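You operate a simulated robot arm through the tools that you are given. There is no shell and no other tool.

The job below is to be done with a simulated robot arm. You get a single attempt, and the scene is never put back.

JOB
Unpin the trestle batten and swing it down.
Fine: loosen its nut first and tighten it again at the end.

It is judged by the outcome, as a careful person would: the job done as asked, and still so three seconds after it is handed in. It fails if anything else is knocked over, pushed out of place, dropped, spilled or broken.

ROBOT AND FRAMES
A 6-joint arm with a two-finger parallel gripper, fixed in place. Base frame: the origin is at the foot of the arm, x ahead of it, y to its left, z up. Lengths are in m, angles in degrees, forces in N, time in s.
With the tool pointing down near the work surface it reaches from about 0.3 to 0.66 m from the base axis. Its first joint turns from -115.0 to 115.0 degrees. Payload 3.43 kg.
The TCP is the grasp point between the finger pads, 0.034 m short of the fingertips. In the tool frame z runs along the fingers and y along their closing line. The gripper opens to 0.128 m. The fingers are 0.024 m wide and 0.012 m thick; the gripper's body (0.048 by 0.13 m) begins 0.096 m behind the TCP.
Orientation is that of the tool frame in the base frame, as a unit quaternion [x, y, z, w]. With the fingers straight down and closing along the base's y, the tool's x points along the base's -x, its y along +y and its z along -z.

CONTROLS
- The arm moves only by the tool drive_tool. Its arguments are lists of equal length, an entry for each row: "dp": the shift along the base's x, y, z in m, a list of three; "turn": the turn, a rotation vector about the base's x, y, z in degrees, a list of three; "claw": the opening in per cent of the stroke, from 0 (shut) to 100 (fully open). In form: {"dp": [[dx, dy, dz], ...], "turn": [[ax, ay, az], ...], "claw": [claw, ...]}. A call has 1 to 20 rows; each row is the pose to reach, as a shift and turn from the pose commanded when the call began. Each row takes 0.2 s and may step no farther than 0.05 m and 8.6 degrees from the row before; otherwise, or with a gripper value out of range, the whole call is refused. Where a pose cannot be reached the arm comes as near as it can. A force on the tool above 40 N (or 10 N above the force at the start of the call, whichever is more), or a blocked arm, ends the call early, and 0.2 s more pass. The fingers move at their own pace (about 0.153 m/s each) and stop on an object; they squeeze with about 44 N. The grip force told is the motor's: it shows also when the fingers shut on nothing. Time passes only in rows, and 0.2 s behind the last, so rows that repeat a pose let the fingers close. The reply holds the time, the measured pose of the TCP, the force on the tool along the base axes, the opening and the grip force, in the units named above and with some noise, with the torque about the TCP (base axes, N m) and any sound that the robot's microphone picked up.
- Cameras (640 x 400 px; columns grow to the right, rows downward): "scene" is fixed at [0.3989, -0.4995, 1.1186]; the picture's right is [-0.06, 1.00, 0.00], its down [0.80, 0.05, -0.60] and it looks along [-0.60, -0.04, -0.80] (base axes); focal length 214 px, centre (320, 200). "wrist" rides on the gripper at [0.076, -0.011, -0.16] in the tool frame; the picture's right is [0.15, 0.99, 0.00], its down [-0.88, 0.13, -0.46] and it looks along [-0.45, 0.07, 0.89] (tool axes); focal length 234 px, centre (320, 200). There is no depth. A picture from a camera that has moved, and an enlarged one, comes with that camera's place and axes in the base frame and with its lens.
- snapshot(camera): a new picture of that camera. It takes no simulated time.
- slide_trunk(by): slides the trunk up (or, below 0, down) by that many m; the arm rides with it, the base frame stays. It gives what a move gives, with no picture.
- enlarge(camera, box): a new picture of the part [left, top, right, bottom] of that camera's present view, enlarged. It takes no simulated time.
- hand_in(): hands the job in; it is judged then, once.

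Places have to be worked out from the pictures, the camera data and where the tool is seen. Open the gripper and draw the arm clear of the work before you hand the job in, unless the task says otherwise.

The tools are called as name(argument=value, ...) on one line, values as JSON. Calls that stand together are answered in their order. drive_tool: Moves the arm, as the interface text tells. Its arguments: {"type":"object","properties":{"dp":{"type":"array"},"turn":{"type":"array"},"claw":{"type":"array"}},"required":["dp","turn","claw"]} The other tools are called the same way: slide_trunk (by) slides the trunk up or down; snapshot (camera) takes a picture; enlarge (camera, box) takes an enlarged picture of a part of a camera's view; hand_in () hands the job in.

At the start:

```text
t: 0.0
position: [0.2576, -0.3396, 0.8373]
ee_rot: [-0.001, 1.0, 0.0, -0.001]
force: [0.7, -0.5, 0.6]
torque: [0.02, -0.01, 0.01]
opening: 0.128
grasp_force: 0.0
trunk travel left (down, up): [-0.575, 0.415]
```

scene: 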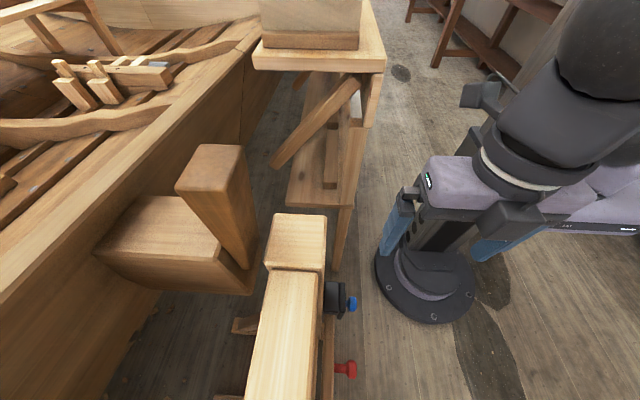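
wrist: 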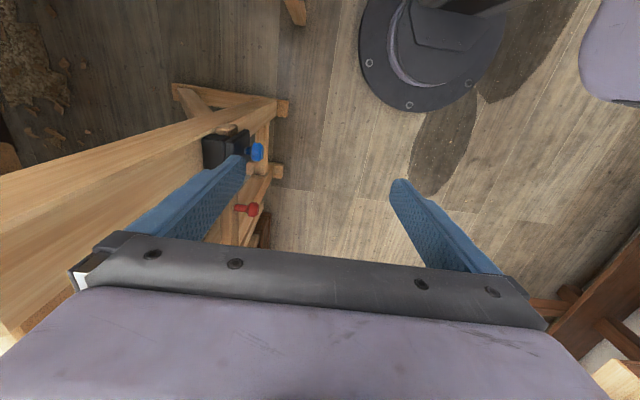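

The scene shows a trestle with a blue knob on a black block and a red knob/pin lower along it. I'll enlarge both views to see what is batten, nut and pin.

enlarge(camera="scene", box=[220, 200, 400, 400])

enlarge(camera="wrist", box=[160, 70, 320, 270])

```text
2.00 times, centred on (310, 300) of scene
camera zoom: at [0.3989, -0.4995, 1.1186], right [-0.06, 1.0, 0.0], down [0.8, 0.05, -0.6], along [-0.6, -0.04, -0.8], focal length 429 px, centre (340, 0)
```

zoom: 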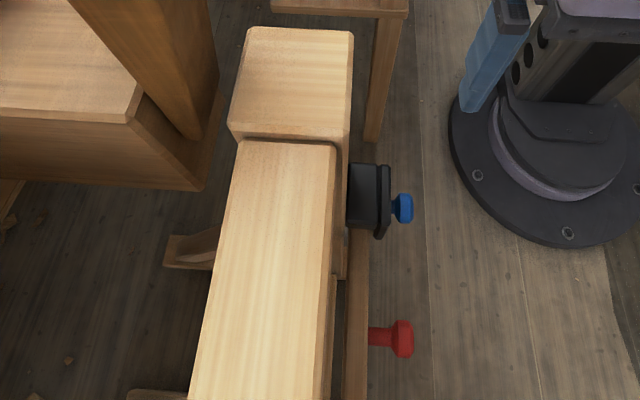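

```text
2.00 times, centred on (240, 170) of wrist
camera zoom: at [0.1813, -0.3515, 0.9979], right [-0.15, 0.99, 0.0], down [0.88, 0.13, 0.46], along [0.45, 0.07, -0.89], focal length 468 px, centre (480, 260)
```

zoom: 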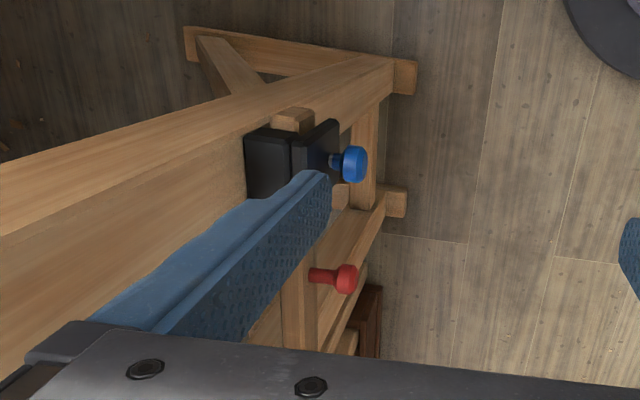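

Triangulating the two pictures puts the blue knob near (0.30, -0.44, 0.63) and the red one near (0.41, -0.44, 0.62), both with horizontal axes along y. I'll tip the tool to point along -y while backing off to +y, so that the wrist camera sees the trestle's side.

drive_tool(dp=[[0, 0.012, 0], [0, 0.024, 0], [0, 0.036, 0], [0, 0.048, 0], [0, 0.06, 0], [0, 0.072, 0], [0, 0.084, 0], [0, 0.096, 0], [0, 0.108, 0], [0, 0.12, 0], [0, 0.13, 0]], turn=[[-8.2, 0, 0], [-16.4, 0, 0], [-24.6, 0, 0], [-32.8, 0, 0], [-41, 0, 0], [-49.2, 0, 0], [-57.4, 0, 0], [-65.6, 0, 0], [-73.8, 0, 0], [-82, 0, 0], [-90, 0, 0]], claw=[100, 100, 100, 100, 100, 100, 100, 100, 100, 100, 100])

```text
t: 2.4
position: [0.2842, -0.2031, 0.8289]
ee_rot: [-0.001, -0.706, 0.708, 0.001]
force: [-0.5, 0.6, -0.1]
torque: [0.0, -0.02, 0.0]
opening: 0.1283
grasp_force: 0.1
out of reach, approached as far as the arm can: row 7, 8, 9, 10, 11
trunk travel left (down, up): [-0.575, 0.415]
```

The tool now points along -y. I'll look at both views from here.

snapshot(camera="wrist")

snapshot(camera="scene")

```text
taken
camera wrist: at [0.2086, -0.0434, 0.8399], right [-0.15, 0.0, -0.99], down [0.88, 0.45, -0.13], along [0.45, -0.89, -0.06], focal length 234 px, centre (320, 200)
```

wrist: 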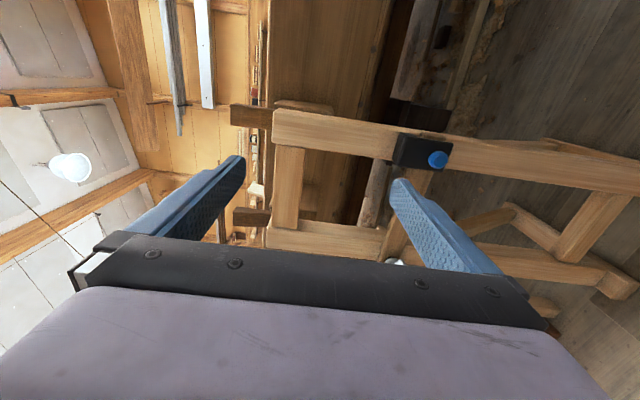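

```text
taken
```

scene: 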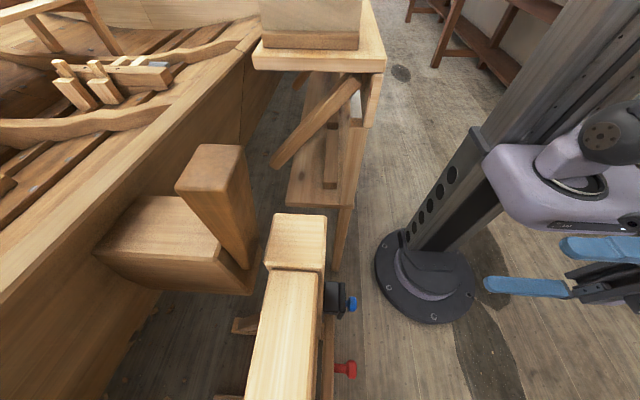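

The wrist picture is rolled by 90° and the red part hides behind a finger. I'll roll the tool about y to bring the camera upright above the gripper, and slide the trunk down 0.1 m.

slide_trunk(by=-0.1)

drive_tool(dp=[[0, 0, 0], [0, 0, 0], [0, 0, 0], [0, 0, 0], [0, 0, 0], [0, 0, 0], [0, 0, 0], [0, 0, 0], [0, 0, 0], [0, 0, 0], [0, 0, 0]], turn=[[0, 8.2, 0], [0, 16.4, 0], [0, 24.6, 0], [0, 32.8, 0], [0, 41, 0], [0, 49.2, 0], [0, 57.4, 0], [0, 65.6, 0], [0, 73.8, 0], [0, 82, 0], [0, 90, 0]], claw=[100, 100, 100, 100, 100, 100, 100, 100, 100, 100, 100])

snapshot(camera="wrist")

```text
t: 3.7
position: [0.2838, -0.2042, 0.7296]
ee_rot: [-0.001, -0.707, 0.708, 0.002]
force: [0.5, 0.3, -0.3]
torque: [0.02, 0.0, 0.0]
opening: 0.1279
grasp_force: 0.0
trunk travel left (down, up): [-0.475, 0.515]
```

```text
t: 6.1
position: [0.2831, -0.2033, 0.7278]
ee_rot: [0.5, -0.498, 0.5, 0.502]
force: [0.5, -0.7, 0.5]
torque: [0.05, 0.02, -0.01]
opening: 0.128
grasp_force: 0.0
trunk travel left (down, up): [-0.475, 0.515]
```

```text
taken
camera wrist: at [0.2958, -0.0434, 0.804], right [-0.99, 0.0, 0.15], down [-0.13, 0.45, -0.88], along [-0.07, -0.89, -0.45], focal length 234 px, centre (320, 200)
```

wrist: 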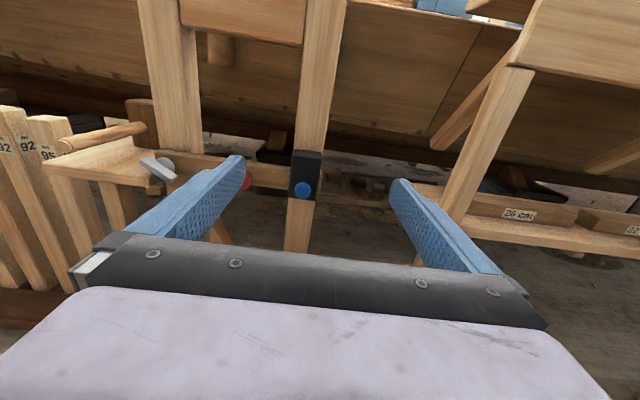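

Now the view is upright: blue knob on a black block on a post, red just behind the left finger. I'll shift +x so both sit between the fingers and zoom in.

drive_tool(dp=[[0.04, 0, 0], [0.08, 0, 0]], turn=[[0, 0, 0], [0, 0, 0]], claw=[100, 100])

snapshot(camera="wrist")

enlarge(camera="wrist", box=[220, 100, 420, 225])

```text
t: 6.7
position: [0.364, -0.2042, 0.7284]
ee_rot: [0.5, -0.499, 0.5, 0.501]
force: [0.4, -0.2, -0.4]
torque: [0.0, -0.01, 0.0]
opening: 0.1281
grasp_force: 0.0
trunk travel left (down, up): [-0.475, 0.515]
```

```text
taken
camera wrist: at [0.3752, -0.045, 0.8038], right [-0.99, 0.0, 0.15], down [-0.13, 0.45, -0.88], along [-0.07, -0.89, -0.45], focal length 234 px, centre (320, 200)
```

wrist: 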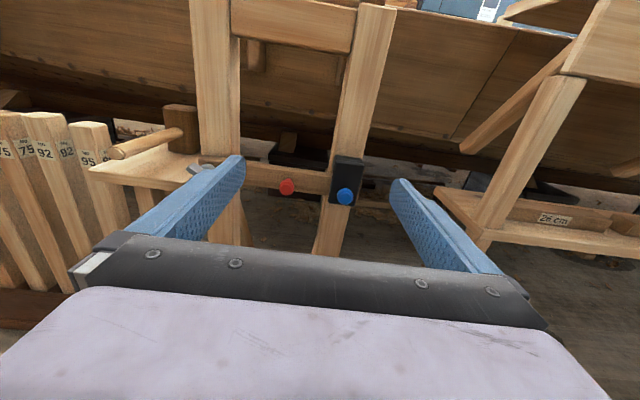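

```text
3.20 times, centred on (320, 162) of wrist
camera zoom: at [0.3752, -0.045, 0.8038], right [-0.99, 0.0, 0.15], down [-0.13, 0.45, -0.88], along [-0.07, -0.89, -0.45], focal length 749 px, centre (320, 320)
```

zoom: 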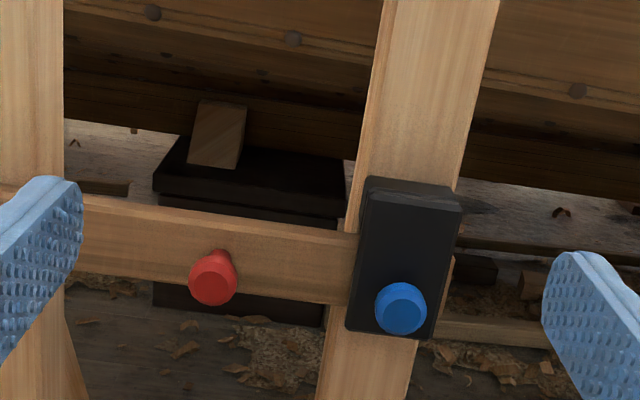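

The horizontal batten runs from the black box (with blue knob) leftwards past the red knob; a grey wing/lever part sits further left. I'll shift further +x to see that end.

drive_tool(dp=[[0.04, 0, 0], [0.08, 0, 0], [0.12, 0, 0]], turn=[[0, 0, 0], [0, 0, 0], [0, 0, 0]], claw=[100, 100, 100])

snapshot(camera="wrist")

enlarge(camera="wrist", box=[220, 100, 420, 225])

snapshot(camera="scene")

```text
t: 7.5
position: [0.4831, -0.2024, 0.729]
ee_rot: [0.5, -0.498, 0.501, 0.501]
force: [-0.5, -0.6, 0.3]
torque: [0.0, -0.02, 0.0]
opening: 0.1278
grasp_force: 0.1
trunk travel left (down, up): [-0.475, 0.515]
```

```text
taken
camera wrist: at [0.4944, -0.0429, 0.8048], right [-0.99, 0.0, 0.15], down [-0.13, 0.45, -0.88], along [-0.07, -0.89, -0.45], focal length 234 px, centre (320, 200)
```

wrist: 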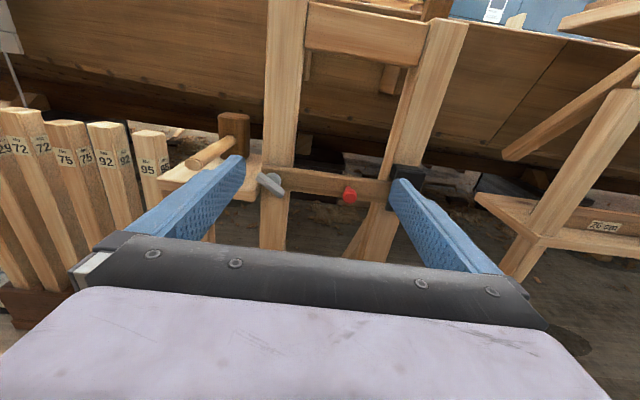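

```text
3.20 times, centred on (320, 162) of wrist
camera zoom: at [0.4944, -0.0429, 0.8048], right [-0.99, 0.0, 0.15], down [-0.13, 0.45, -0.88], along [-0.07, -0.89, -0.45], focal length 749 px, centre (320, 320)
```

zoom: 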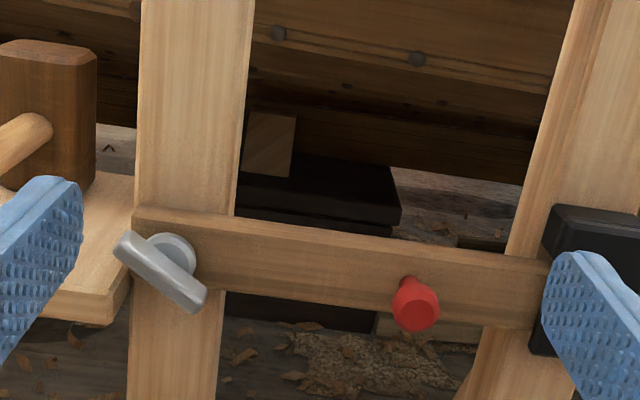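

```text
taken
```

scene: 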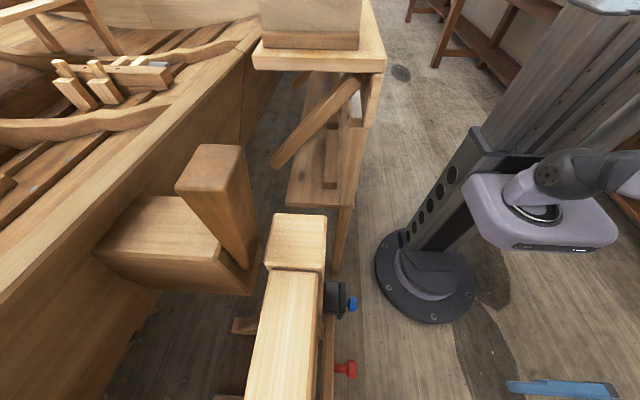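

Layout is clear now: the grey tee-nut at the batten's left pivot (≈(0.56, -0.45, 0.62)), the red knob as the batten's handle, and the blue knob as the pin in the black keeper. I'll lower the trunk 0.1 m and move nearer to the nut to look closer.

slide_trunk(by=-0.1)

drive_tool(dp=[[0.035, -0.02, 0], [0.07, -0.04, 0]], turn=[[0, 0, 0], [0, 0, 0]], claw=[100, 100])

snapshot(camera="wrist")

enlarge(camera="wrist", box=[240, 60, 440, 185])

snapshot(camera="scene")

```text
t: 8.9
position: [0.4844, -0.2017, 0.6299]
ee_rot: [0.5, -0.499, 0.501, 0.5]
force: [-0.3, 1.0, -0.3]
torque: [-0.03, 0.01, -0.01]
opening: 0.1281
grasp_force: 0.2
trunk travel left (down, up): [-0.375, 0.615]
```

```text
t: 9.5
position: [0.5525, -0.2427, 0.6292]
ee_rot: [0.5, -0.499, 0.501, 0.501]
force: [1.0, 0.4, 0.2]
torque: [0.01, -0.01, 0.01]
opening: 0.128
grasp_force: 0.1
trunk travel left (down, up): [-0.375, 0.615]
```

```text
taken
camera wrist: at [0.5638, -0.0824, 0.706], right [-0.99, 0.0, 0.15], down [-0.13, 0.45, -0.88], along [-0.07, -0.89, -0.45], focal length 234 px, centre (320, 200)
```

wrist: 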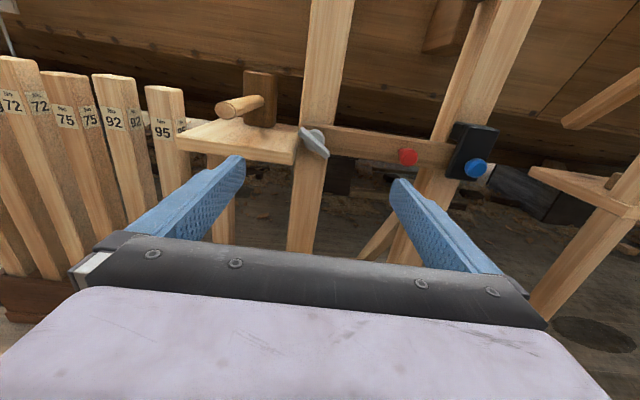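

```text
3.20 times, centred on (340, 122) of wrist
camera zoom: at [0.5638, -0.0824, 0.706], right [-0.99, 0.0, 0.15], down [-0.13, 0.45, -0.88], along [-0.07, -0.89, -0.45], focal length 749 px, centre (256, 448)
```

zoom: 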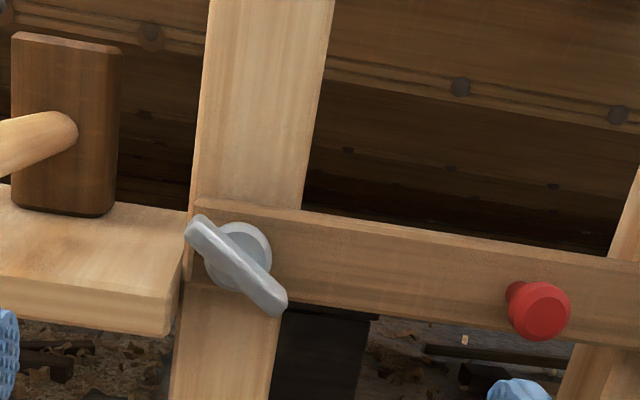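

```text
taken
```

scene: 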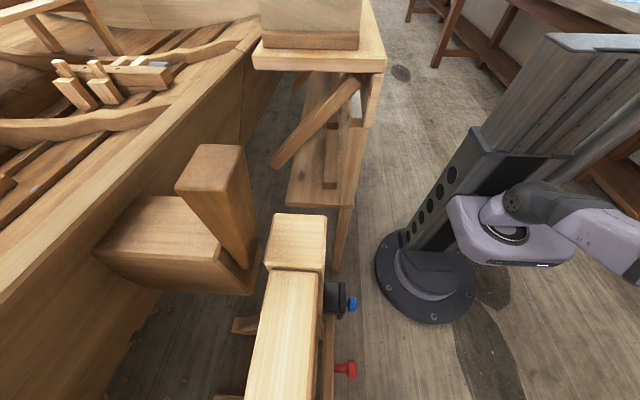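

Wing-bar centre works out at ≈(0.560, -0.4525, 0.617), about 65 mm long and lying 33° down toward -x; the stool's front edge is at y≈-0.469, x≥0.59. I'll roll the tool by -123° so the fingers straddle the bar, still standing off.

drive_tool(dp=[[0, 0, 0], [0, 0, 0], [0, 0, 0], [0, 0, 0], [0, 0, 0], [0, 0, 0], [0, 0, 0], [0, 0, 0], [0, 0, 0], [0, 0, 0], [0, 0, 0], [0, 0, 0], [0, 0, 0], [0, 0, 0], [0, 0, 0]], turn=[[0, -8.2, 0], [0, -16.4, 0], [0, -24.6, 0], [0, -32.8, 0], [0, -41, 0], [0, -49.2, 0], [0, -57.4, 0], [0, -65.6, 0], [0, -73.8, 0], [0, -82, 0], [0, -90.2, 0], [0, -98.4, 0], [0, -106.6, 0], [0, -114.8, 0], [0, -123, 0]], claw=[100, 100, 100, 100, 100, 100, 100, 100, 100, 80, 70, 60, 50, 45, 45])

snapshot(camera="wrist")

snapshot(camera="scene")

```text
t: 12.7
position: [0.5527, -0.2419, 0.6296]
ee_rot: [0.203, 0.678, -0.677, 0.202]
force: [0.2, 0.1, 0.2]
torque: [0.02, -0.03, 0.0]
opening: 0.0579
grasp_force: 0.1
trunk travel left (down, up): [-0.375, 0.615]
```

```text
taken
camera wrist: at [0.4843, -0.0831, 0.5976], right [0.42, 0.0, -0.91], down [0.81, 0.45, 0.37], along [0.41, -0.89, 0.19], focal length 234 px, centre (320, 200)
```

wrist: 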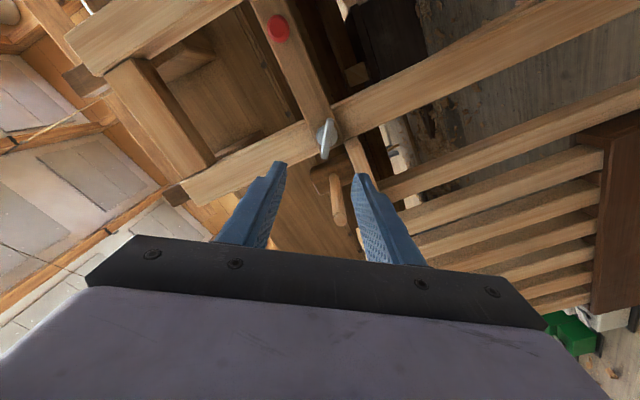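

```text
taken
```

scene: 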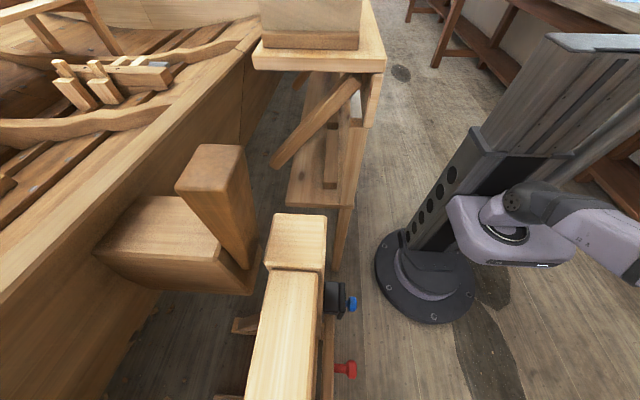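

The wing projects at (326,138) as predicted and lies square to the closing line. I'll align x/z and advance to y≈-0.40, tips just short of the bar, then check.

drive_tool(dp=[[0.007, -0.04, -0.0125], [0.007, -0.08, -0.0125], [0.007, -0.12, -0.0125], [0.007, -0.15, -0.0125]], turn=[[0, 0, 0], [0, 0, 0], [0, 0, 0], [0, 0, 0]], claw=[45, 45, 45, 45])

snapshot(camera="wrist")

snapshot(camera="scene")

```text
t: 13.7
position: [0.5594, -0.3935, 0.6177]
ee_rot: [-0.201, -0.678, 0.678, -0.2]
force: [0.3, -0.4, 0.2]
torque: [0.04, 0.06, -0.04]
opening: 0.0577
grasp_force: 0.1
trunk travel left (down, up): [-0.375, 0.615]
```

```text
taken
camera wrist: at [0.4902, -0.2346, 0.5865], right [0.42, 0.0, -0.91], down [0.81, 0.45, 0.37], along [0.41, -0.89, 0.19], focal length 234 px, centre (320, 200)
```

wrist: 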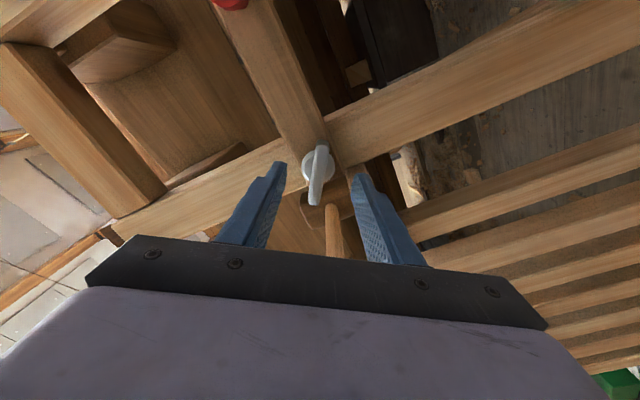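

```text
taken
```

scene: 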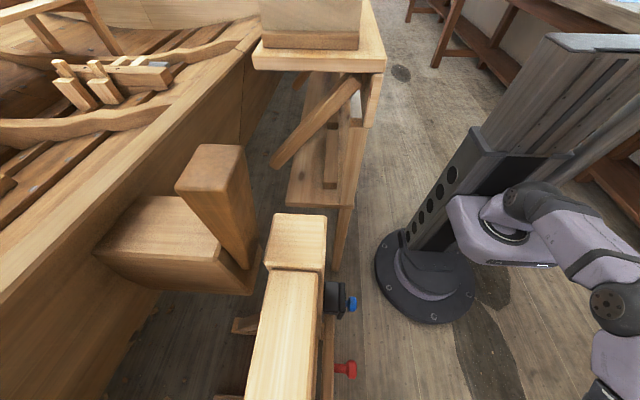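

The bar is centred between the fingers; refined centre ≈(0.560, -0.445, 0.619), and the mallet handle is clear at x≈0.69. I'll advance about 33 mm to straddle the bar, without closing yet.

drive_tool(dp=[[0.0, -0.012, 0.001], [0.0, -0.024, 0.001], [0.0, -0.034, 0.001]], turn=[[0, 0, 0], [0, 0, 0], [0, 0, 0]], claw=[45, 45, 45])

enlarge(camera="wrist", box=[220, 110, 420, 235])

```text
t: 14.4
position: [0.5609, -0.4162, 0.6168]
ee_rot: [0.199, 0.68, -0.678, 0.197]
force: [-7.2, 15.7, 3.9]
torque: [0.25, 0.06, 0.21]
opening: 0.0532
grasp_force: 0.1
trunk travel left (down, up): [-0.375, 0.615]
stopped in row 3: the force on the tool passed its limit at 54 N (the readings are from after the stop); the commanded pose is now the measured one
```

```text
3.20 times, centred on (320, 172) of wrist
camera zoom: at [0.4909, -0.2566, 0.5858], right [0.41, 0.0, -0.91], down [0.81, 0.46, 0.37], along [0.42, -0.89, 0.18], focal length 749 px, centre (320, 288)
```

zoom: 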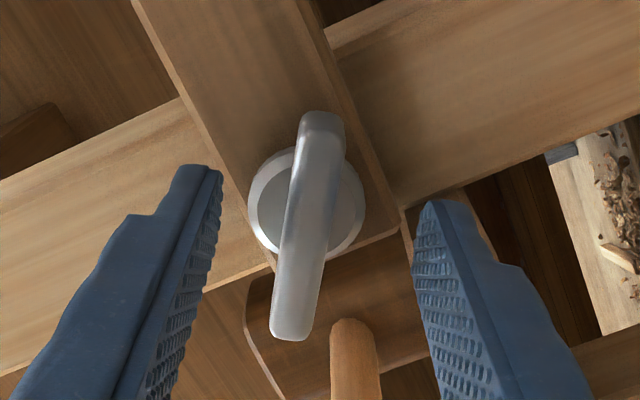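

Contact: the torque/force reading puts it at ≈(0.59, -0.45, 0.59), i.e. the lower finger's corner touched the stool's front corner. I'll back straight off, narrow the opening, and check whether the stool moved.

drive_tool(dp=[[0.0, 0.012, 0.0], [-0.003, 0.024, 0.0], [-0.0064, 0.028, -0.0018], [-0.0064, 0.028, -0.0018]], turn=[[0, 0, 0], [0, 0, 0], [0, 0, 0], [0, 0, 0]], claw=[41, 41, 26, 26])

snapshot(camera="wrist")

enlarge(camera="wrist", box=[220, 110, 420, 235])

```text
t: 15.4
position: [0.555, -0.3897, 0.6122]
ee_rot: [0.198, 0.681, -0.676, 0.197]
force: [-0.3, -0.6, -0.3]
torque: [-0.02, 0.03, 0.02]
opening: 0.0333
grasp_force: 0.0
trunk travel left (down, up): [-0.375, 0.615]
```

```text
taken
camera wrist: at [0.4845, -0.2299, 0.5827], right [0.41, 0.01, -0.91], down [0.81, 0.45, 0.37], along [0.42, -0.89, 0.18], focal length 234 px, centre (320, 200)
```

wrist: 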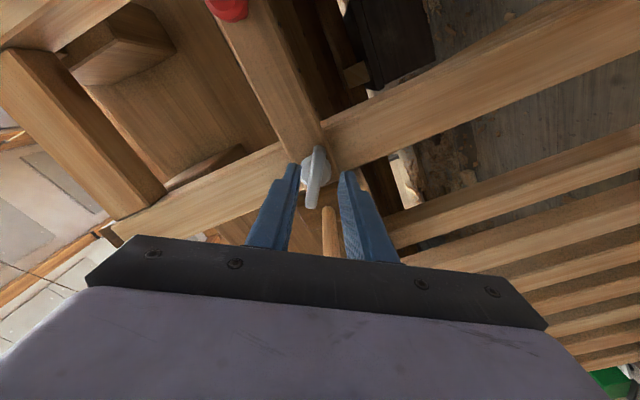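

```text
3.20 times, centred on (320, 172) of wrist
camera zoom: at [0.4845, -0.2299, 0.5827], right [0.41, 0.01, -0.91], down [0.81, 0.45, 0.37], along [0.42, -0.89, 0.18], focal length 749 px, centre (320, 288)
```

zoom: 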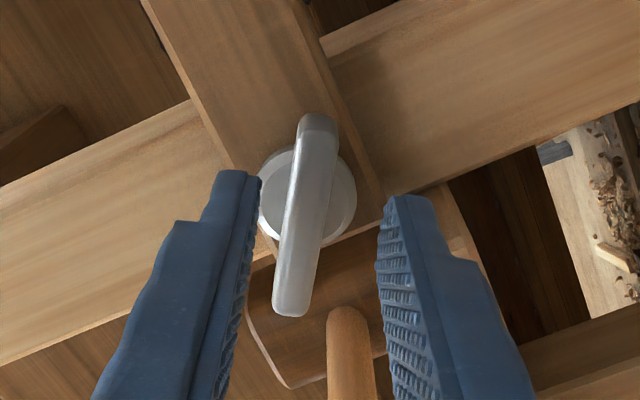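

The stool and mallet look unmoved. The bar sits slightly to the upper side of the finger midline, so I'll raise 3 mm and advance to tips at y≈-0.458, short of the hub disc.

drive_tool(dp=[[-0.001, -0.008, 0.003], [-0.001, -0.016, 0.003], [-0.001, -0.024, 0.003], [-0.001, -0.03, 0.003], [-0.001, -0.034, 0.003]], turn=[[0, 0, 0], [0, 0, 0], [0, 0, 0], [0, 0, 0], [0, 0, 0]], claw=[26, 26, 26, 26, 26])

enlarge(camera="wrist", box=[220, 110, 420, 235])

```text
t: 16.6
position: [0.5536, -0.4235, 0.6166]
ee_rot: [0.198, 0.681, -0.677, 0.197]
force: [-0.7, -0.4, -0.5]
torque: [0.01, 0.03, 0.04]
opening: 0.0333
grasp_force: 0.1
trunk travel left (down, up): [-0.375, 0.615]
```

```text
3.20 times, centred on (320, 172) of wrist
camera zoom: at [0.4841, -0.264, 0.5864], right [0.41, 0.01, -0.91], down [0.81, 0.45, 0.37], along [0.42, -0.89, 0.18], focal length 749 px, centre (320, 288)
```

zoom: 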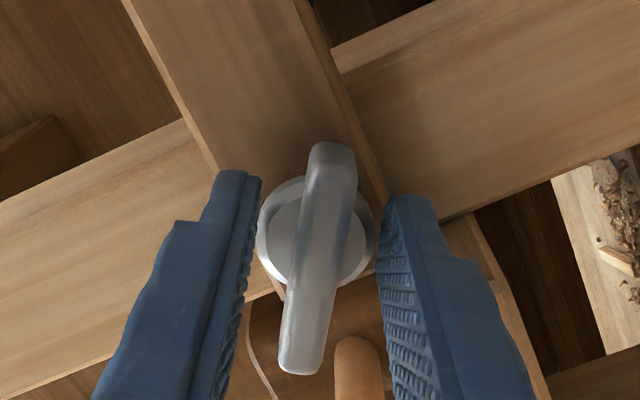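

No contact, and the fingers straddle the bar. Closing on it now.

drive_tool(dp=[[0, 0, 0], [0, 0, 0], [0, 0, 0]], turn=[[0, 0, 0], [0, 0, 0], [0, 0, 0]], claw=[5, 0, 0])

enlarge(camera="wrist", box=[220, 110, 420, 235])

```text
t: 17.4
position: [0.5548, -0.423, 0.6166]
ee_rot: [0.199, 0.68, -0.677, 0.197]
force: [-0.3, -0.6, 0.5]
torque: [-0.05, 0.01, 0.01]
opening: 0.0286
grasp_force: 44.9
trunk travel left (down, up): [-0.375, 0.615]
```

```text
3.20 times, centred on (320, 172) of wrist
camera zoom: at [0.484, -0.264, 0.5865], right [0.41, 0.01, -0.91], down [0.81, 0.45, 0.37], along [0.42, -0.89, 0.18], focal length 749 px, centre (320, 288)
```

zoom: 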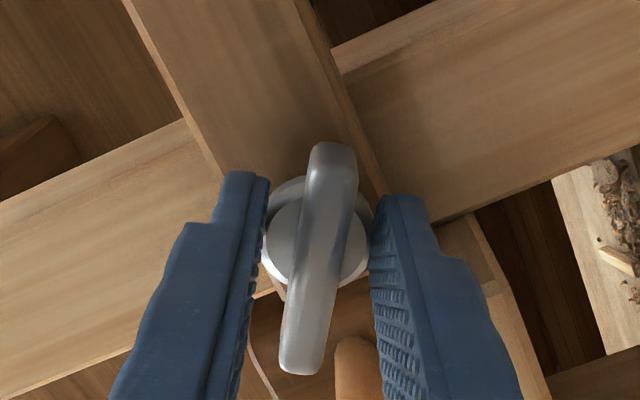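

Opening stopped at 28.6 mm: the tips met the round hub behind the bar. I'll reopen, back out 9 mm, and close on the bar alone.

drive_tool(dp=[[0, 0, 0], [0, 0.009, 0], [0, 0.009, 0], [0, 0.009, 0], [0, 0.009, 0]], turn=[[0, 0, 0], [0, 0, 0], [0, 0, 0], [0, 0, 0], [0, 0, 0]], claw=[26, 26, 10, 0, 0])

enlarge(camera="wrist", box=[220, 110, 420, 235])

```text
t: 18.6
position: [0.5528, -0.4154, 0.6168]
ee_rot: [0.199, 0.681, -0.677, 0.198]
force: [1.3, -2.9, -1.3]
torque: [-0.4, 0.01, -0.18]
opening: 0.0118
grasp_force: 45.1
trunk travel left (down, up): [-0.375, 0.615]
```

```text
3.20 times, centred on (320, 172) of wrist
camera zoom: at [0.4835, -0.2553, 0.586], right [0.41, 0.01, -0.91], down [0.81, 0.45, 0.37], along [0.42, -0.89, 0.18], focal length 749 px, centre (320, 288)
```

zoom: 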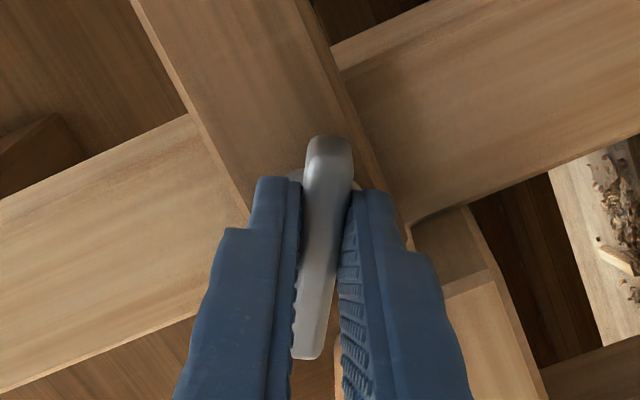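

Now gripping the bar itself (11.8 mm). I'll turn +24° about y (anticlockwise seen from the front) around the pivot and watch the torque.

drive_tool(dp=[[-0.0005, 0, 0.0009], [-0.0008, 0, 0.0018], [-0.001, 0, 0.0027]], turn=[[0, 8, 0], [0, 16, 0], [0, 24, 0]], claw=[0, 0, 0])

enlarge(camera="wrist", box=[220, 110, 420, 235])

```text
t: 19.4
position: [0.5522, -0.4151, 0.618]
ee_rot: [0.053, 0.706, -0.704, 0.052]
force: [-2.2, 0.6, 4.1]
torque: [-0.45, -0.02, 0.17]
opening: 0.0119
grasp_force: 44.8
trunk travel left (down, up): [-0.375, 0.615]
```

```text
3.20 times, centred on (320, 172) of wrist
camera zoom: at [0.4761, -0.2552, 0.6201], right [0.0, 0.0, -1.0], down [0.89, 0.45, 0.0], along [0.45, -0.89, 0.0], focal length 749 px, centre (320, 288)
```

zoom: 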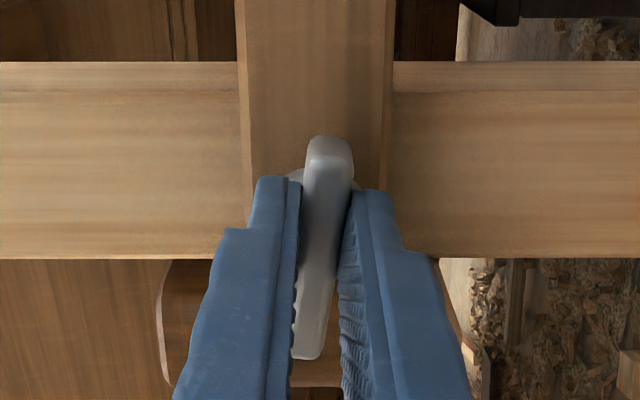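

The bar followed the tool with little torque. I'll continue to a total of about 56°.

drive_tool(dp=[[-0.0001, 0, 0.001], [0, 0, 0.002], [0.0002, 0, 0.0029], [0.0005, 0, 0.0038]], turn=[[0, 8, 0], [0, 16, 0], [0, 24, 0], [0, 32, 0]], claw=[0, 0, 0, 0])

enlarge(camera="wrist", box=[220, 110, 420, 235])

```text
t: 20.4
position: [0.5524, -0.4151, 0.6228]
ee_rot: [-0.143, 0.694, -0.69, -0.147]
force: [-7.4, 6.2, 6.5]
torque: [-0.02, -0.02, 1.05]
opening: 0.0119
grasp_force: 45.3
trunk travel left (down, up): [-0.375, 0.615]
```

```text
3.20 times, centred on (320, 172) of wrist
camera zoom: at [0.4888, -0.2552, 0.6648], right [-0.53, 0.0, -0.85], down [0.76, 0.45, -0.47], along [0.38, -0.89, -0.24], focal length 749 px, centre (320, 288)
```

zoom: 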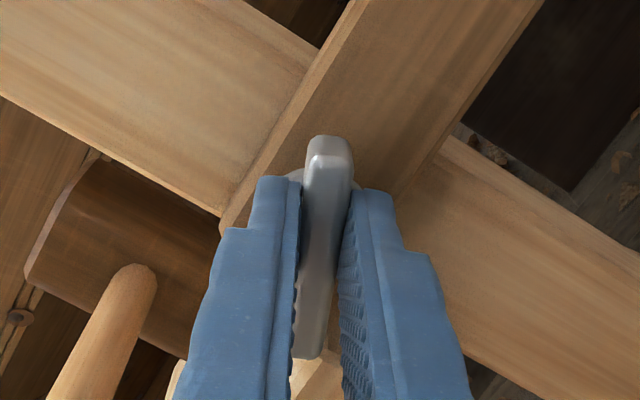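

Bar at about +23° and following freely; a slight side load suggests the true pivot is a millimetre or so nearer -x/+z. I'll continue to ≈90° total with a small correction.

drive_tool(dp=[[-0.0005, 0.0005, 0.0014], [-0.0002, 0.001, 0.0025], [0.0004, 0.0012, 0.0034], [0.001, 0.0015, 0.0041]], turn=[[0, 8, 0], [0, 16, 0], [0, 24, 0], [0, 32, 0]], claw=[0, 0, 0, 0])

enlarge(camera="wrist", box=[220, 110, 420, 235])

```text
t: 21.4
position: [0.5563, -0.4139, 0.6265]
ee_rot: [0.329, -0.625, 0.626, 0.33]
force: [15.8, -22.0, 8.8]
torque: [-0.26, -0.17, 0.29]
opening: 0.0118
grasp_force: 45.2
trunk travel left (down, up): [-0.375, 0.615]
```

```text
3.20 times, centred on (320, 172) of wrist
camera zoom: at [0.5222, -0.2553, 0.6958], right [-0.9, 0.0, -0.44], down [0.39, 0.45, -0.8], along [0.2, -0.89, -0.41], focal length 749 px, centre (320, 288)
```

zoom: 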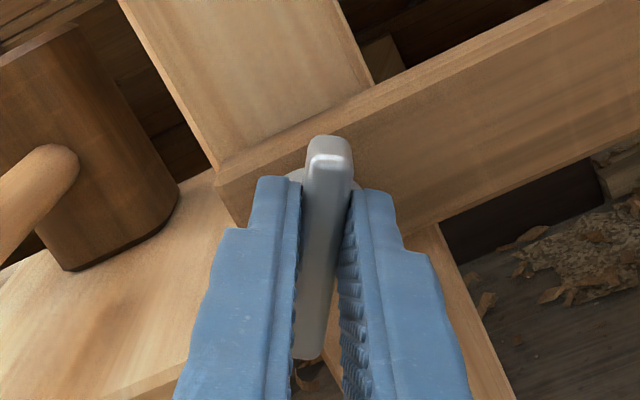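

Angle total ≈88°, with some loading because I pulled outward. I'll relax that and try a little further to find if there is a stop.

drive_tool(dp=[[-0.0005, -0.0015, -0.0005], [-0.0005, -0.0015, -0.0005], [0.0001, -0.0015, 0.0001], [0.0008, -0.0015, 0.0005]], turn=[[0, 0, 0], [0, 0, 0], [0, 6, 0], [0, 12, 0]], claw=[0, 0, 0, 0])

enlarge(camera="wrist", box=[220, 110, 420, 235])

```text
t: 22.4
position: [0.5576, -0.4143, 0.627]
ee_rot: [0.393, -0.586, 0.589, 0.394]
force: [21.3, -11.4, 10.0]
torque: [0.99, -0.23, 0.75]
opening: 0.0116
grasp_force: 45.2
trunk travel left (down, up): [-0.375, 0.615]
```

```text
3.20 times, centred on (320, 172) of wrist
camera zoom: at [0.5383, -0.2551, 0.7016], right [-0.97, 0.0, -0.24], down [0.21, 0.45, -0.87], along [0.11, -0.89, -0.44], focal length 749 px, centre (320, 288)
```

zoom: 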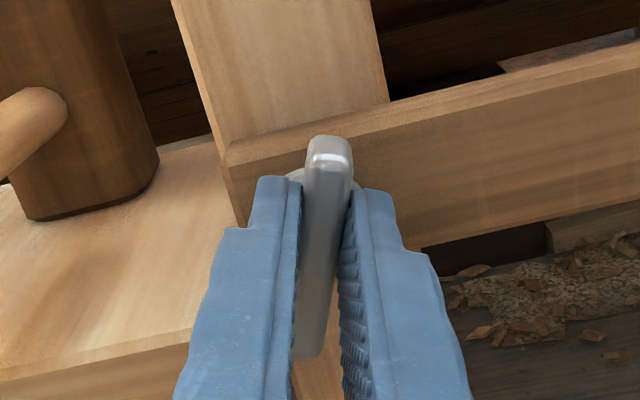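

Total turn ≈100°, no stop, and the pivot torque is near zero after accounting for side load – the nut is loosened. I'll open slightly and retreat to +y.

drive_tool(dp=[[0, 0, 0], [0, 0, 0], [0, 0.02, 0], [0, 0.05, 0], [0, 0.09, 0], [0, 0.13, 0]], turn=[[0, 0, 0], [0, 0, 0], [0, 0, 0], [0, 0, 0], [0, 0, 0], [0, 0, 0]], claw=[24, 24, 24, 24, 40, 60])

snapshot(camera="wrist")

enlarge(camera="wrist", box=[220, 80, 420, 205])

```text
t: 23.8
position: [0.5523, -0.2871, 0.6281]
ee_rot: [-0.39, 0.59, -0.587, -0.394]
force: [-1.1, 0.0, 0.1]
torque: [0.04, 0.02, 0.02]
opening: 0.0768
grasp_force: 0.0
trunk travel left (down, up): [-0.375, 0.615]
```

```text
taken
camera wrist: at [0.535, -0.1264, 0.7025], right [-0.97, 0.01, -0.24], down [0.22, 0.45, -0.86], along [0.11, -0.89, -0.44], focal length 234 px, centre (320, 200)
```

wrist: 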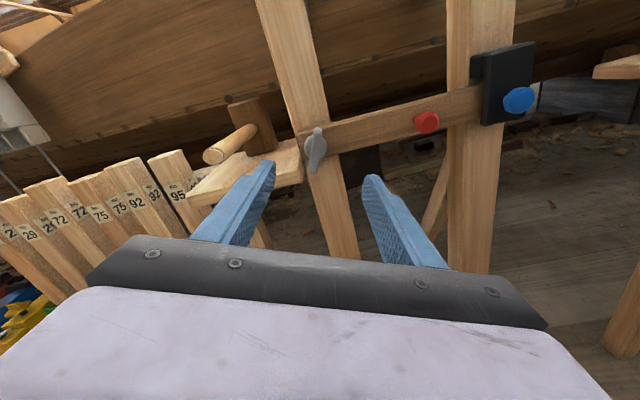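

```text
3.20 times, centred on (320, 142) of wrist
camera zoom: at [0.535, -0.1264, 0.7025], right [-0.97, 0.01, -0.24], down [0.22, 0.45, -0.86], along [0.11, -0.89, -0.44], focal length 749 px, centre (320, 384)
```

zoom: 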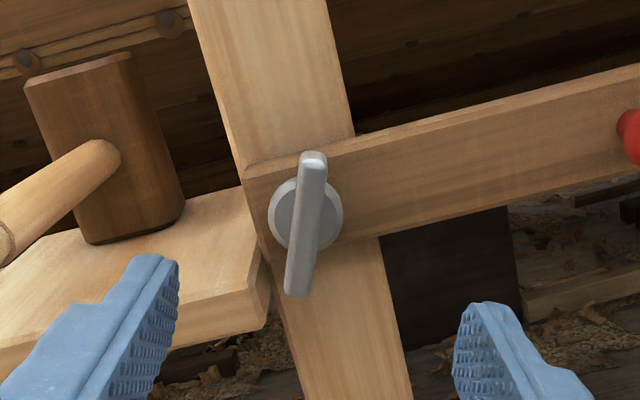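

The nut stays put at its new angle. Blue knob re-triangulates to (0.298, -0.439, 0.6195), ~29 mm across. I'll roll back upright and move in front of it at a standoff.

drive_tool(dp=[[-0.043, 0.01, -0.001], [-0.086, 0.01, -0.003], [-0.129, 0.01, -0.005], [-0.172, 0.01, -0.007], [-0.215, 0.0, -0.008], [-0.2543, -0.01, -0.008], [-0.2543, -0.02, -0.008]], turn=[[0, 4, 0], [0, 8, 0], [0, 12, 0], [0, 16, 0], [0, 20, 0], [0, 22.5, 0], [0, 22.5, 0]], claw=[60, 60, 60, 60, 50, 45, 45])

snapshot(camera="wrist")

enlarge(camera="wrist", box=[220, 80, 420, 205])

snapshot(camera="scene")

```text
t: 25.4
position: [0.3005, -0.3071, 0.621]
ee_rot: [0.498, -0.501, 0.499, 0.502]
force: [0.4, -0.4, -1.0]
torque: [0.0, 0.01, -0.01]
opening: 0.0577
grasp_force: 0.0
trunk travel left (down, up): [-0.375, 0.615]
```

```text
taken
camera wrist: at [0.3114, -0.1468, 0.6965], right [-0.99, 0.0, 0.15], down [-0.13, 0.45, -0.88], along [-0.07, -0.89, -0.45], focal length 234 px, centre (320, 200)
```

wrist: 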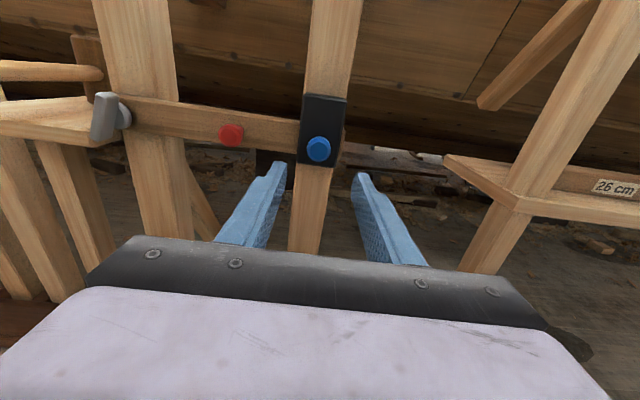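

```text
3.20 times, centred on (320, 142) of wrist
camera zoom: at [0.3114, -0.1468, 0.6965], right [-0.99, 0.0, 0.15], down [-0.13, 0.45, -0.88], along [-0.07, -0.89, -0.45], focal length 749 px, centre (320, 384)
```

zoom: 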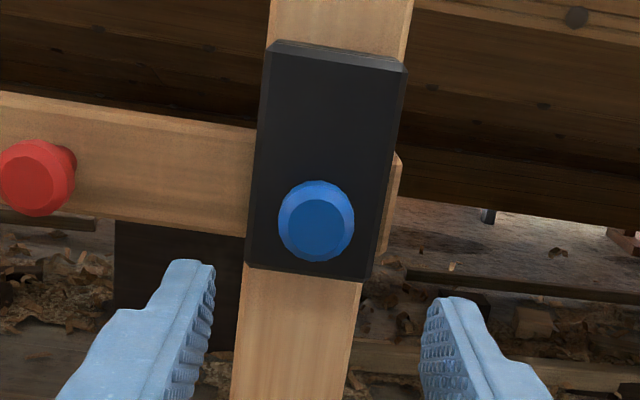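

```text
taken
```

scene: 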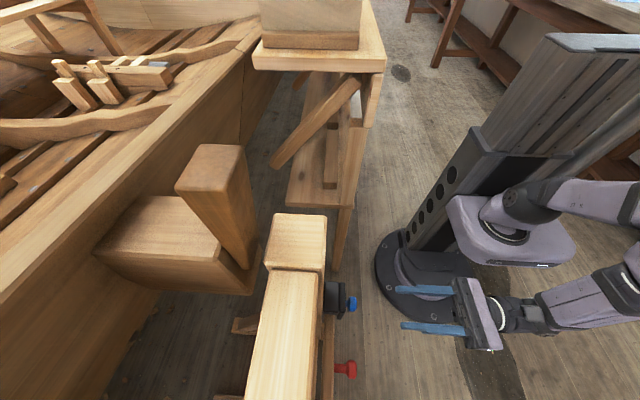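

Knob centre ≈(0.299, -0.437, 0.620), aligned with the TCP. I'll advance so the tips reach y≈-0.450 around the knob head, then close.

drive_tool(dp=[[-0.001, -0.04, 0], [-0.001, -0.075, 0], [-0.001, -0.095, 0], [-0.001, -0.103, 0], [-0.001, -0.107, 0], [-0.001, -0.107, 0], [-0.001, -0.107, 0], [-0.001, -0.107, 0]], turn=[[0, 0, 0], [0, 0, 0], [0, 0, 0], [0, 0, 0], [0, 0, 0], [0, 0, 0], [0, 0, 0], [0, 0, 0]], claw=[45, 45, 45, 45, 45, 20, 10, 0])

enlarge(camera="wrist", box=[220, 100, 420, 225])

enlarge(camera="scene", box=[260, 240, 420, 400])

```text
t: 27.2
position: [0.3005, -0.4118, 0.6186]
ee_rot: [0.497, -0.5, 0.501, 0.502]
force: [5.2, -1.2, 1.0]
torque: [0.06, 0.02, 0.18]
opening: 0.0289
grasp_force: 45.1
trunk travel left (down, up): [-0.375, 0.615]
```

```text
3.20 times, centred on (320, 162) of wrist
camera zoom: at [0.312, -0.2528, 0.6942], right [-0.99, 0.0, 0.15], down [-0.13, 0.45, -0.88], along [-0.07, -0.89, -0.45], focal length 749 px, centre (320, 320)
```

zoom: 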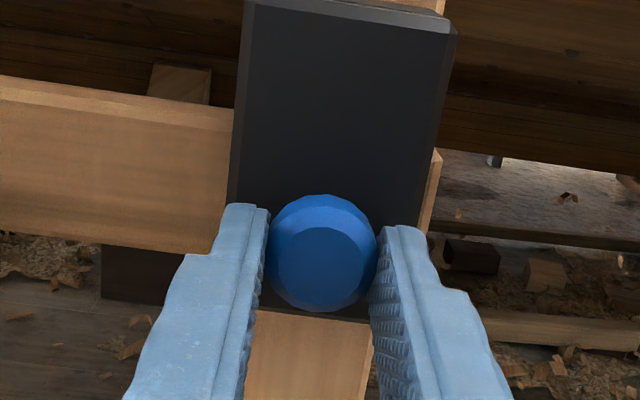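

```text
2.50 times, centred on (340, 320) of scene
camera zoom: at [0.3989, -0.4995, 1.1186], right [-0.06, 1.0, 0.0], down [0.8, 0.05, -0.6], along [-0.6, -0.04, -0.8], focal length 536 px, centre (270, -100)
```

zoom: 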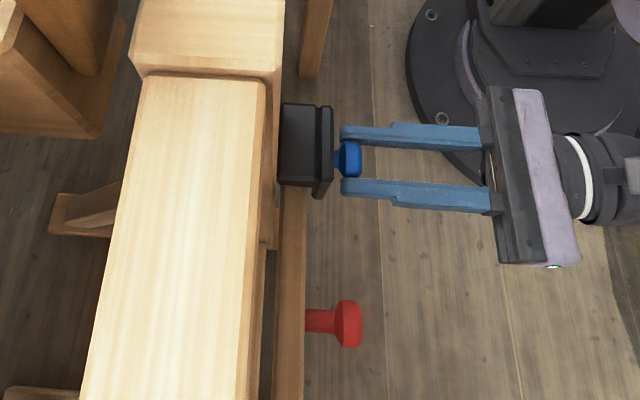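

The knob head is held at 28.9 mm. I'll pull straight out (+y) in small steps and watch the force.

drive_tool(dp=[[0, 0.004, 0], [0, 0.008, 0], [0, 0.012, 0], [0, 0.016, 0], [0, 0.02, 0]], turn=[[0, 0, 0], [0, 0, 0], [0, 0, 0], [0, 0, 0], [0, 0, 0]], claw=[0, 0, 0, 0, 0])

enlarge(camera="scene", box=[260, 240, 420, 400])

snapshot(camera="wrist")

```text
t: 28.4
position: [0.3001, -0.3935, 0.6176]
ee_rot: [0.498, -0.5, 0.5, 0.502]
force: [6.3, -0.9, -0.2]
torque: [-0.34, -0.08, 0.22]
opening: 0.0287
grasp_force: 44.8
trunk travel left (down, up): [-0.375, 0.615]
```

```text
2.50 times, centred on (340, 320) of scene
camera zoom: at [0.3989, -0.4995, 1.1186], right [-0.06, 1.0, 0.0], down [0.8, 0.05, -0.6], along [-0.6, -0.04, -0.8], focal length 536 px, centre (270, -100)
```

zoom: 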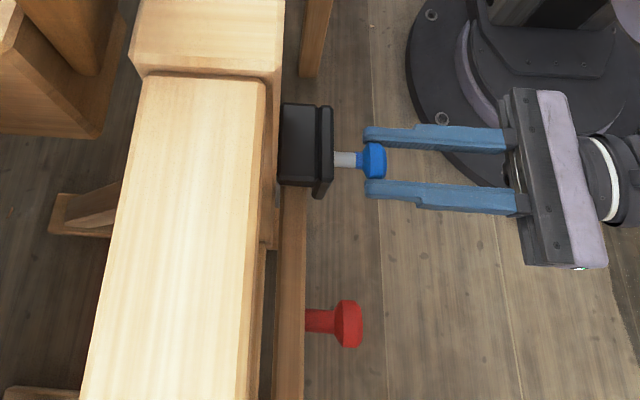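

```text
taken
camera wrist: at [0.3122, -0.2326, 0.6944], right [-0.99, 0.0, 0.15], down [-0.13, 0.45, -0.88], along [-0.07, -0.89, -0.45], focal length 234 px, centre (320, 200)
```

wrist: 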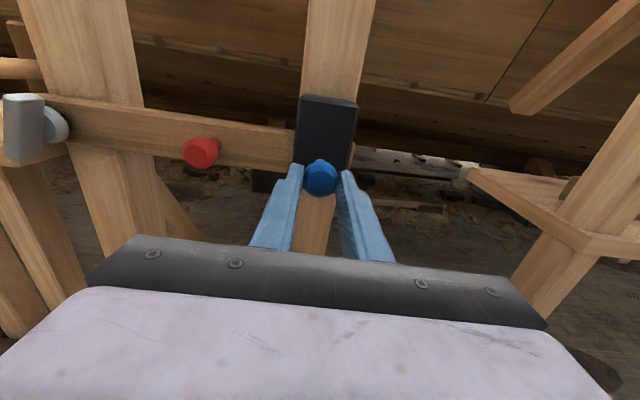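

The pin slides out about 19 mm with little force, grey shaft showing; batten still up. I'll continue in small steps, looking for an end stop.

drive_tool(dp=[[0, 0.004, 0], [0, 0.008, 0], [0, 0.012, 0], [0, 0.016, 0], [0, 0.02, 0]], turn=[[0, 0, 0], [0, 0, 0], [0, 0, 0], [0, 0, 0], [0, 0, 0]], claw=[0, 0, 0, 0, 0])

enlarge(camera="scene", box=[260, 240, 420, 400])

snapshot(camera="wrist")

```text
t: 29.4
position: [0.2996, -0.3822, 0.6177]
ee_rot: [-0.496, 0.503, -0.5, -0.501]
force: [3.5, -22.6, -4.4]
torque: [0.32, 0.05, 0.14]
opening: 0.0288
grasp_force: 45.3
trunk travel left (down, up): [-0.375, 0.615]
stopped in row 4: the force on the tool passed its limit at 42 N (the readings are from after the stop); the commanded pose is now the measured one
```

```text
2.50 times, centred on (340, 320) of scene
camera zoom: at [0.3989, -0.4995, 1.1186], right [-0.06, 1.0, 0.0], down [0.8, 0.05, -0.6], along [-0.6, -0.04, -0.8], focal length 536 px, centre (270, -100)
```

zoom: 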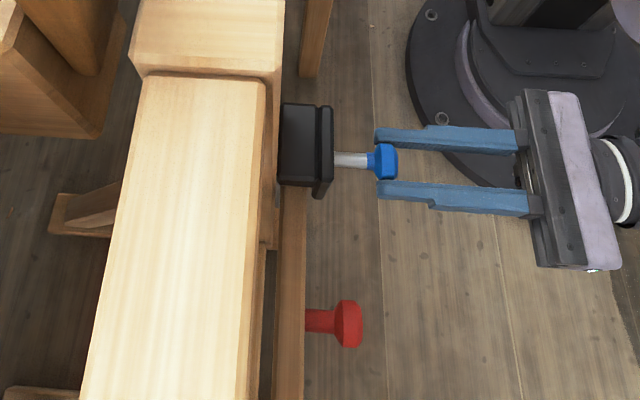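

```text
taken
camera wrist: at [0.3124, -0.2228, 0.6946], right [-0.99, 0.01, 0.14], down [-0.12, 0.46, -0.88], along [-0.07, -0.89, -0.45], focal length 234 px, centre (320, 200)
```

wrist: 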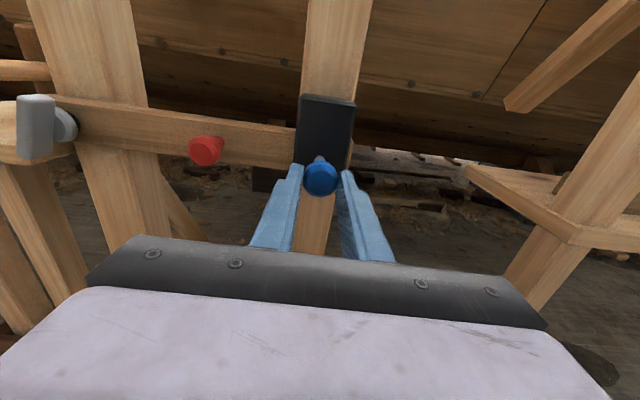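

The pin met its end stop after ≈30 mm – it is captive. I'll relax 1 mm, open the fingers in place, and see whether it stays out.

drive_tool(dp=[[0, -0.001, 0], [0, -0.001, 0], [0, -0.001, 0], [0, -0.001, 0]], turn=[[0, 0, 0], [0, 0, 0], [0, 0, 0], [0, 0, 0]], claw=[0, 35, 40, 40])

enlarge(camera="scene", box=[260, 240, 420, 400])

```text
t: 30.4
position: [0.2989, -0.381, 0.6203]
ee_rot: [-0.496, 0.502, -0.501, -0.502]
force: [-0.9, 0.6, -0.2]
torque: [0.04, -0.01, 0.0]
opening: 0.0512
grasp_force: 0.1
trunk travel left (down, up): [-0.375, 0.615]
```

```text
2.50 times, centred on (340, 320) of scene
camera zoom: at [0.3989, -0.4995, 1.1186], right [-0.06, 1.0, 0.0], down [0.8, 0.05, -0.6], along [-0.6, -0.04, -0.8], focal length 536 px, centre (270, -100)
```

zoom: 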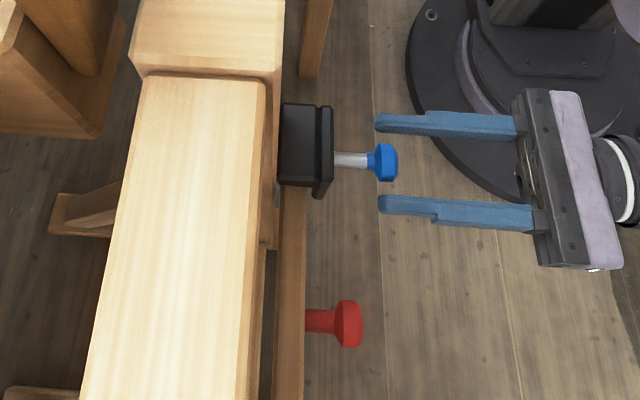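

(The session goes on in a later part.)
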